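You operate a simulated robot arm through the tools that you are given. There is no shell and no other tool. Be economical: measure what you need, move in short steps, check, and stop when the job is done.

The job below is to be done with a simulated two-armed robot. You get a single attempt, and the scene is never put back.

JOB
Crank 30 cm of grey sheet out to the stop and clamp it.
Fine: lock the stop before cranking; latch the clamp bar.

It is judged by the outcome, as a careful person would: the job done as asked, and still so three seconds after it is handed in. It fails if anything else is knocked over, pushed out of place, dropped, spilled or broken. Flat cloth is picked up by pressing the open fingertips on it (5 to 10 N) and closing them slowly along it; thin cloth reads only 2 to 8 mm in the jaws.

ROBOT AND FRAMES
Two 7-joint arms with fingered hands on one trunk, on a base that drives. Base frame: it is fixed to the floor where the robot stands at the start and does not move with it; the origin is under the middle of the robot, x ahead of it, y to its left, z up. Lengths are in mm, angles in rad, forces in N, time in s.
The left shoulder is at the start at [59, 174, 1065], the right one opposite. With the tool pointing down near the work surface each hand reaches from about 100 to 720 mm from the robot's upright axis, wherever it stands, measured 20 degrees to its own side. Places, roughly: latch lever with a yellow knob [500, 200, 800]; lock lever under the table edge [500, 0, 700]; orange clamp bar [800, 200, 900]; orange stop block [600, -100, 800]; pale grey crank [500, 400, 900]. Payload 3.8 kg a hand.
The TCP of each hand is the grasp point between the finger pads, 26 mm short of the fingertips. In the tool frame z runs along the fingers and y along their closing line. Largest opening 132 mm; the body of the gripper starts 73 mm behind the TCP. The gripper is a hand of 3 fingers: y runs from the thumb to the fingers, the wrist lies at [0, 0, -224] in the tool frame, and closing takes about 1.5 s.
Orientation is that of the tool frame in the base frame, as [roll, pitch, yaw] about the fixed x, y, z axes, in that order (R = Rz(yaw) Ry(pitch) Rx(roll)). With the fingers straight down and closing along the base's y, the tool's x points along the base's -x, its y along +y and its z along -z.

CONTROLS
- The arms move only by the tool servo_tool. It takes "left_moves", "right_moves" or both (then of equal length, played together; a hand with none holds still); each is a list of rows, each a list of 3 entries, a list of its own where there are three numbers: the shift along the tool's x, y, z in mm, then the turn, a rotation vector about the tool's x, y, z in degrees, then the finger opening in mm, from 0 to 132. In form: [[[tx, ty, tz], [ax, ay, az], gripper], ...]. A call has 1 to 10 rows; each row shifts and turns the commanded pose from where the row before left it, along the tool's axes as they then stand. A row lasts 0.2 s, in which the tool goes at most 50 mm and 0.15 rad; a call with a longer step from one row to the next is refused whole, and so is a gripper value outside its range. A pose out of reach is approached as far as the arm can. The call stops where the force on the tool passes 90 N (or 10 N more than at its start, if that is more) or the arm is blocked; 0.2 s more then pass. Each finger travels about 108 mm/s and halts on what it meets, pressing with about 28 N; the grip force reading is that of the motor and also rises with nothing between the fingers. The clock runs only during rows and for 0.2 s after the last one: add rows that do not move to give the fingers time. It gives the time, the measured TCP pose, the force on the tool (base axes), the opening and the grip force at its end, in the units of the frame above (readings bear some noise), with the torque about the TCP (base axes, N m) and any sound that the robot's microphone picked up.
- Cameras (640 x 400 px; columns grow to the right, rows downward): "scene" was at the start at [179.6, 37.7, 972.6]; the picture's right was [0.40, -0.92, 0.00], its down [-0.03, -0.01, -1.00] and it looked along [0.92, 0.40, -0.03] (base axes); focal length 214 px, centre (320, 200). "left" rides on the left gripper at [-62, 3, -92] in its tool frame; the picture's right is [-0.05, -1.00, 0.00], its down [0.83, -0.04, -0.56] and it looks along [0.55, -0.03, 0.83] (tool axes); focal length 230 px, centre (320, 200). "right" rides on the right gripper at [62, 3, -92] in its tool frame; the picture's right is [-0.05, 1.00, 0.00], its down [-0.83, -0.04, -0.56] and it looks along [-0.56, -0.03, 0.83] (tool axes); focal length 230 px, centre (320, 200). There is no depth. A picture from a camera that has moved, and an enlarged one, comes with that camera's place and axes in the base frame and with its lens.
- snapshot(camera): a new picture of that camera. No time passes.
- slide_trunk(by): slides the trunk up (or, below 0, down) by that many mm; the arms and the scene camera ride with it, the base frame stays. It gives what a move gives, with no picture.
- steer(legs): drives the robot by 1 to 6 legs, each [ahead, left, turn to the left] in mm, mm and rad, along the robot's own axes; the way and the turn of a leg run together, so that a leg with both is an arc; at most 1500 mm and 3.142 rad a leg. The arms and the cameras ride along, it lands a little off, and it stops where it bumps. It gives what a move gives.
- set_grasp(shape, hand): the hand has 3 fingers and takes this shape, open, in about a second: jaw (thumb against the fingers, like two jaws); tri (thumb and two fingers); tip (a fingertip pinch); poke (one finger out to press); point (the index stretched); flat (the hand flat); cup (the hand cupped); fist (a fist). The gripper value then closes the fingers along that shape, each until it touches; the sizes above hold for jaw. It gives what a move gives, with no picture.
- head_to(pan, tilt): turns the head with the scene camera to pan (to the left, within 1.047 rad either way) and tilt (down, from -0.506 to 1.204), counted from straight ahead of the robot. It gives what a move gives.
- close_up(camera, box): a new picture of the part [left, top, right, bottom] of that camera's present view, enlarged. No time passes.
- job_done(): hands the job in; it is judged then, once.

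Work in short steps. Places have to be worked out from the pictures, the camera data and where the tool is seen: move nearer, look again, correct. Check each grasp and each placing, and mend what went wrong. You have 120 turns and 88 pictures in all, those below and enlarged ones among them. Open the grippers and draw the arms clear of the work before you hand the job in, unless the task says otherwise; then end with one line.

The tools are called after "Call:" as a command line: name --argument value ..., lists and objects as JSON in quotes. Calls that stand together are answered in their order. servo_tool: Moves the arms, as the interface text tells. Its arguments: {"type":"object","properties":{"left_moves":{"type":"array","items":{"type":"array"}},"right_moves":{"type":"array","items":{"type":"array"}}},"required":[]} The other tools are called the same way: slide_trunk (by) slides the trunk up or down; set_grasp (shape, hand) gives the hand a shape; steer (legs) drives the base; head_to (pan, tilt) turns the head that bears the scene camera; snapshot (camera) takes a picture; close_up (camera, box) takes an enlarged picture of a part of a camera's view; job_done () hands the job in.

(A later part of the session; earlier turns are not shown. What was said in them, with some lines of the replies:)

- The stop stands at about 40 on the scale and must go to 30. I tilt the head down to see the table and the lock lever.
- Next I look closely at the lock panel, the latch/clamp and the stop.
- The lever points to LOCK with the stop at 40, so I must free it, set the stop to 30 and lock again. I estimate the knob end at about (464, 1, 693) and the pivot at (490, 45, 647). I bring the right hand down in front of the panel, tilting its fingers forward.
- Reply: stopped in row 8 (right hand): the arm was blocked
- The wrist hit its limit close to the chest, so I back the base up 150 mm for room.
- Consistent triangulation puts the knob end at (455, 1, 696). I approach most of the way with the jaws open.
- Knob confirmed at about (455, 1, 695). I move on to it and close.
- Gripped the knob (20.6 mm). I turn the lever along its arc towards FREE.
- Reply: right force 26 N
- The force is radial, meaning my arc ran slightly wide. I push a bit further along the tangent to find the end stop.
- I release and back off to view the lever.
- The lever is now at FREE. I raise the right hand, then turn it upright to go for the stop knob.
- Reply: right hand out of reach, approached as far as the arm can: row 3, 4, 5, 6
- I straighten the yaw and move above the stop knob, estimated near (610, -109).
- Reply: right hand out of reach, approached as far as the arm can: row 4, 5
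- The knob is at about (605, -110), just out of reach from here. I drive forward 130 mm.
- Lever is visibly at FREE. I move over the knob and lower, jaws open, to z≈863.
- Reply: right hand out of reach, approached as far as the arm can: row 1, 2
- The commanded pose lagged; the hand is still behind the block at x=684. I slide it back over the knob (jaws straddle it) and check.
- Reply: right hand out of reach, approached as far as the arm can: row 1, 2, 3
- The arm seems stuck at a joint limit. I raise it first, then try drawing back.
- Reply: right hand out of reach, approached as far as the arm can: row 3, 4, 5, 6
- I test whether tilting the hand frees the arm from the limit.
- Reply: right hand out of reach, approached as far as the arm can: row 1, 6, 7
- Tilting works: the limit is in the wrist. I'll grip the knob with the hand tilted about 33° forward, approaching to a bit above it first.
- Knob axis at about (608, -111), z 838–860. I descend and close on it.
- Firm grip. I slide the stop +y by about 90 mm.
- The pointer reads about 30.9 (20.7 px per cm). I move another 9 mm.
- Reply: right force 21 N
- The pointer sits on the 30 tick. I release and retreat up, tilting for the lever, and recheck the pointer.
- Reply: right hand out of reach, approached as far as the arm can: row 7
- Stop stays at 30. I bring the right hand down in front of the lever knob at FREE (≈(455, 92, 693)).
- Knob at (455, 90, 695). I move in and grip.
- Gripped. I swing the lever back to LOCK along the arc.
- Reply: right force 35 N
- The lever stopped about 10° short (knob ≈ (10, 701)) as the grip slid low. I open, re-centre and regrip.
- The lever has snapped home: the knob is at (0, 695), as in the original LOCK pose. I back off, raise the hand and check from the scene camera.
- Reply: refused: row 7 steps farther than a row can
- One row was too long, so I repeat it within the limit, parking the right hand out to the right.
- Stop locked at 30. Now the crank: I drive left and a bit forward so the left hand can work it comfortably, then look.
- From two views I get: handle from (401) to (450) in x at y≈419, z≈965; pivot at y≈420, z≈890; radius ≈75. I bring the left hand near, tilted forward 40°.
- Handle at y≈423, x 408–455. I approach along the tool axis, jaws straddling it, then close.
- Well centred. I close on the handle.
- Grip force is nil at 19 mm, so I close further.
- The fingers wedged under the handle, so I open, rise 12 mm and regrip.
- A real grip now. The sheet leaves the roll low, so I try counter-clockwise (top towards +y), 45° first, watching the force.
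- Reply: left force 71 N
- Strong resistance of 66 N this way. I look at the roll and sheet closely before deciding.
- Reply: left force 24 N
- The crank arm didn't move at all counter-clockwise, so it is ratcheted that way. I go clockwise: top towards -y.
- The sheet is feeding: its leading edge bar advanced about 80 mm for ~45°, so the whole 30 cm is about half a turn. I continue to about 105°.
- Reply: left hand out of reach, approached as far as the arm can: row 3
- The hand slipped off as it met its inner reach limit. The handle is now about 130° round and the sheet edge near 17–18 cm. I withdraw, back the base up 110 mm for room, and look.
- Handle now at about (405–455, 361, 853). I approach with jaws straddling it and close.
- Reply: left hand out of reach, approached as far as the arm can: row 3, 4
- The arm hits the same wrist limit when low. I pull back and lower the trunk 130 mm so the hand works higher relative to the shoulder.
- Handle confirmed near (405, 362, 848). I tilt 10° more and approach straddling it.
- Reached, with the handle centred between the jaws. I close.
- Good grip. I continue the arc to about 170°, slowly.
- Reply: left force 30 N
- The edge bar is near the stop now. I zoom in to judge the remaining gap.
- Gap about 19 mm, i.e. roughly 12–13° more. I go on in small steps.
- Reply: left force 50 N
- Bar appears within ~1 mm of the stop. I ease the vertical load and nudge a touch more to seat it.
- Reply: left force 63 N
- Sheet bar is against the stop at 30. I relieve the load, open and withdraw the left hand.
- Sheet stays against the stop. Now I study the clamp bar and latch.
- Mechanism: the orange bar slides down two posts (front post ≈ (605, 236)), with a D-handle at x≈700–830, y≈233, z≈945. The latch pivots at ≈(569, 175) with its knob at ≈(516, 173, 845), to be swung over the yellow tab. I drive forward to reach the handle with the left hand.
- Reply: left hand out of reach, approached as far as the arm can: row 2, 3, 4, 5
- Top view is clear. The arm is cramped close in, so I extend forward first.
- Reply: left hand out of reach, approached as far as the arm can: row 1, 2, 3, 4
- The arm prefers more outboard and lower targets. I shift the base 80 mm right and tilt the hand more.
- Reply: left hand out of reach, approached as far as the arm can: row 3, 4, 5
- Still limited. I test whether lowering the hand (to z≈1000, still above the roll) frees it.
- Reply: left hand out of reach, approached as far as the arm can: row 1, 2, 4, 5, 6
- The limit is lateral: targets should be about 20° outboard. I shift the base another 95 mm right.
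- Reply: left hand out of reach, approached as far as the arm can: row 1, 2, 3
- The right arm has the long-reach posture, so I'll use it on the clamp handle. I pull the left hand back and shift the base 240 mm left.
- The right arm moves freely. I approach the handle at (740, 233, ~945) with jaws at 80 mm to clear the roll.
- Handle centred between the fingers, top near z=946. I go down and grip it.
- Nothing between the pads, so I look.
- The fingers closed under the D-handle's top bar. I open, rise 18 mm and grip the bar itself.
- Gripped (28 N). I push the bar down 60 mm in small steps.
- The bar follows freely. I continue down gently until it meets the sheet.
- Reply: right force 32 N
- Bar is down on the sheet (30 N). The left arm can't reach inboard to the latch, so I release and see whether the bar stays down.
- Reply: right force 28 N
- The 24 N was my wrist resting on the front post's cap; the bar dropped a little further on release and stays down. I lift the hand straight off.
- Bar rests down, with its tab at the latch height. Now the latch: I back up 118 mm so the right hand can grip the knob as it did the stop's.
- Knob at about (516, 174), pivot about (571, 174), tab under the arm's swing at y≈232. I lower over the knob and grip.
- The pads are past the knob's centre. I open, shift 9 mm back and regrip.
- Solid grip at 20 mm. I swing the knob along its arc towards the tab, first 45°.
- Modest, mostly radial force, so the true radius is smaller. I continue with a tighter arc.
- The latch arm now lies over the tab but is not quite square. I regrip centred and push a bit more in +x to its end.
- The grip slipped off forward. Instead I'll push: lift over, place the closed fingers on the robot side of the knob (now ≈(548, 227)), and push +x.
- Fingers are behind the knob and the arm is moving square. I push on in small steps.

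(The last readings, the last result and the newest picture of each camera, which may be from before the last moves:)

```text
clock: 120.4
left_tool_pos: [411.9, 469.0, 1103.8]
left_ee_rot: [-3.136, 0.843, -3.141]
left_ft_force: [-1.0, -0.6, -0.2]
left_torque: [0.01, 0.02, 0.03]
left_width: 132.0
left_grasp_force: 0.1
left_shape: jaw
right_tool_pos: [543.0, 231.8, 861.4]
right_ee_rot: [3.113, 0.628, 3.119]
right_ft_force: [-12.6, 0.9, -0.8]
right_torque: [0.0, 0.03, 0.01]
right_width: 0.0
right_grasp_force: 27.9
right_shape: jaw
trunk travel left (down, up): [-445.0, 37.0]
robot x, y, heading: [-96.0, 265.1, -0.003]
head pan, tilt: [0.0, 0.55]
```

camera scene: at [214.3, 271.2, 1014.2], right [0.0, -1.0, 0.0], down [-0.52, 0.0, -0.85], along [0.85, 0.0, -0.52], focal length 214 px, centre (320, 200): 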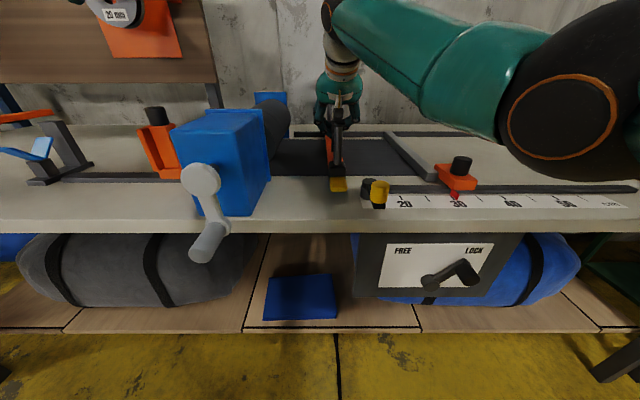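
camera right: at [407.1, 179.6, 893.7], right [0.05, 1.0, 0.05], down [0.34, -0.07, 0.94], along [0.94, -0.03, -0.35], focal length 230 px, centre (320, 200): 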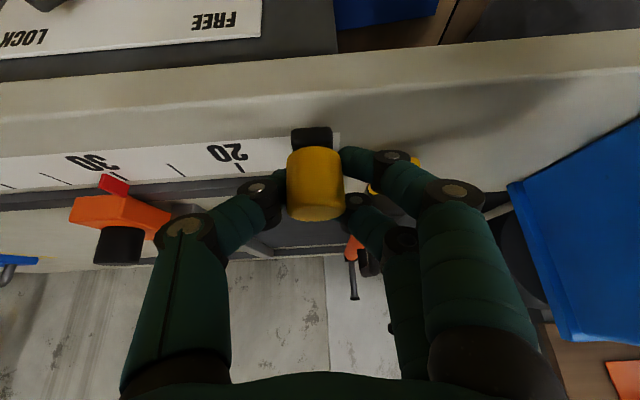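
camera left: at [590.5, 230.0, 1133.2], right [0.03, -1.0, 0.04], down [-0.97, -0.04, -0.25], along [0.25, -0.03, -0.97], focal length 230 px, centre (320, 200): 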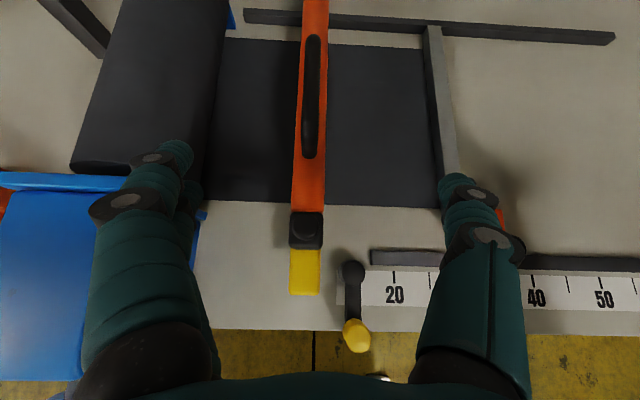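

12.6 N resistance, and no end stop yet. I push up to 12 mm more.

Call:
servo_tool --right_moves '[[[-3.2, 0, 2.4], [0, 0, 0], 0], [[-3.2, 0, 2.4], [0, 0, 0], 0], [[-3.2, 0, 2.4], [0, 0, 0], 0], [[0, 0, 0], [0, 0, 0], 0]]'

Call:
close_up --camera "scene" --box '[280, 100, 420, 200]'

```text
clock: 121.4
left_tool_pos: [408.6, 469.6, 1106.5]
left_ee_rot: [-3.139, 0.845, 3.141]
left_ft_force: [-0.5, 0.0, 0.6]
left_torque: [0.0, -0.02, -0.03]
left_width: 131.8
left_grasp_force: 0.0
left_shape: jaw
right_tool_pos: [549.5, 233.1, 860.2]
right_ee_rot: [3.11, 0.621, 3.122]
right_ft_force: [-50.3, 1.8, -0.6]
right_torque: [0.02, -0.08, 0.08]
right_width: 0.2
right_grasp_force: 27.8
right_shape: jaw
trunk travel left (down, up): [-445.0, 37.0]
robot x, y, heading: [-98.0, 269.3, -0.001]
head pan, tilt: [0.0, 0.55]
```

```text
4.00 times, centred on (350, 150) of scene
camera zoom: at [94.1, 271.9, 1014.8], right [0.0, -1.0, 0.0], down [-0.52, 0.0, -0.85], along [0.85, 0.0, -0.52], focal length 858 px, centre (200, 400)
```

zoom: 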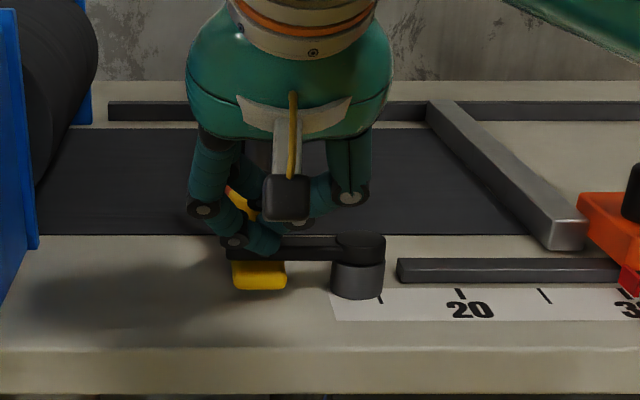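

End stop reached (50 N), with the arm square over the tab. I back off and retreat upward, then check.

Call:
servo_tool --right_moves '[[[16, 0, -12], [0, 0, 0], 0], [[16, 0, -12], [0, 0, 0], 0], [[0, 0, -40], [0, 0, 0], 30], [[0, 0, -40], [0, 0, 0], 80], [[-20, -20, -30], [0, 0, 0], 132], [[-20, -30, -20], [0, 0, 0], 132], [[0, -40, 0], [0, 0, 0], 132], [[0, -40, 0], [0, 0, 0], 132], [[0, -40, 0], [0, 0, 0], 132]]'

Call:
close_up --camera "scene" --box '[280, 90, 440, 200]'

```text
clock: 123.4
left_tool_pos: [414.6, 468.4, 1105.4]
left_ee_rot: [-3.14, 0.842, -3.141]
left_ft_force: [-0.1, -0.6, -0.5]
left_torque: [0.03, -0.03, 0.04]
left_width: 131.7
left_grasp_force: 0.0
left_shape: jaw
right_tool_pos: [471.3, 57.7, 985.6]
right_ee_rot: [3.11, 0.628, 3.119]
right_ft_force: [-0.4, 0.2, -0.6]
right_torque: [0.03, 0.04, 0.01]
right_width: 131.6
right_grasp_force: 0.1
right_shape: jaw
trunk travel left (down, up): [-445.0, 37.0]
robot x, y, heading: [-97.2, 269.0, -0.001]
head pan, tilt: [0.0, 0.55]
```

```text
3.64 times, centred on (360, 145) of scene
camera zoom: at [98.5, 271.1, 1014.1], right [0.0, -1.0, 0.0], down [-0.52, 0.0, -0.85], along [0.85, 0.0, -0.52], focal length 780 px, centre (174, 400)
```

zoom: 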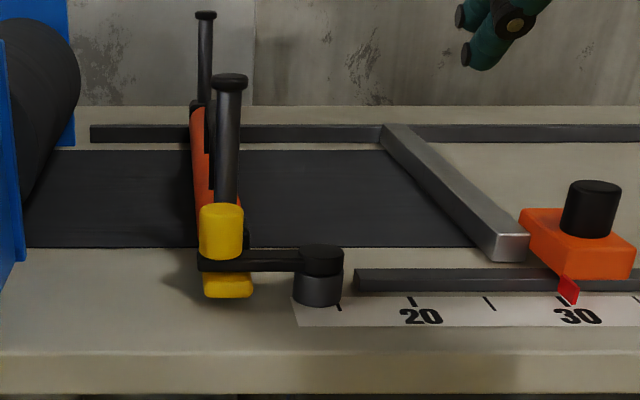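

The latch lies over the tab, the bar is down and the sheet is at the stop on 30. One last overall look.

Call:
snapshot --camera "scene"

Call:
close_up --camera "scene" --box '[370, 120, 470, 270]'

```text
4 pictures are left
camera scene: at [98.5, 271.1, 1014.1], right [0.0, -1.0, 0.0], down [-0.52, 0.0, -0.85], along [0.85, 0.0, -0.52], focal length 214 px, centre (320, 200)
```

scene: 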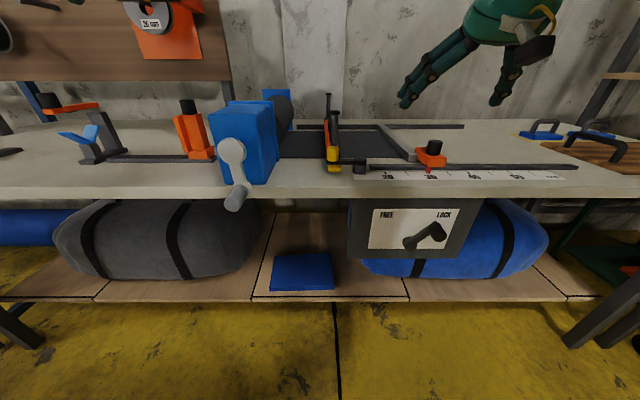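

```text
2.67 times, centred on (420, 195) of scene
camera zoom: at [98.5, 271.1, 1014.1], right [0.0, -1.0, 0.0], down [-0.52, 0.0, -0.85], along [0.85, 0.0, -0.52], focal length 572 px, centre (53, 213)
```

zoom: 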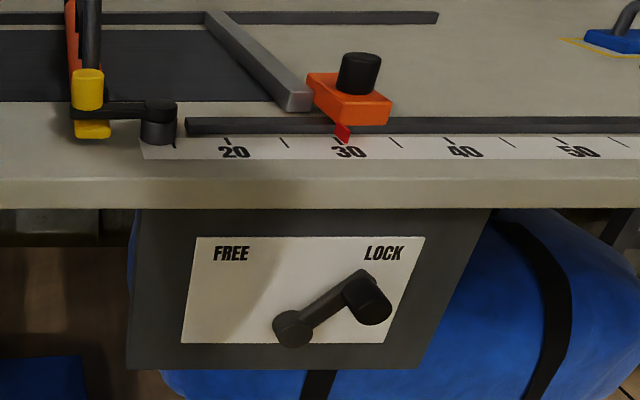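

All is in order: stop at 30 and locked, sheet at the stop, bar down and latched, nothing else disturbed. I back the robot away and hand in.

Call:
steer --legs '[[-120, 0, 0]]'

Call:
job_done

```text
clock: 124.7
left_tool_pos: [292.6, 469.1, 1103.6]
left_ee_rot: [-3.139, 0.844, -3.142]
left_ft_force: [-0.9, -0.3, 0.1]
left_torque: [-0.03, -0.01, 0.0]
left_width: 132.0
left_grasp_force: 0.0
left_shape: jaw
right_tool_pos: [349.9, 57.9, 985.1]
right_ee_rot: [3.111, 0.631, 3.118]
right_ft_force: [0.2, 0.4, -0.8]
right_torque: [0.03, 0.01, 0.02]
right_width: 131.7
right_grasp_force: 0.0
right_shape: jaw
trunk travel left (down, up): [-445.0, 37.0]
robot x, y, heading: [-220.9, 275.5, -0.005]
head pan, tilt: [0.0, 0.55]
```

```text
The job is handed in.
```

I moved the stop to 30 cm and locked it, cranked the grey sheet out against it, then lowered the clamp bar and latched it; the job is handed in.
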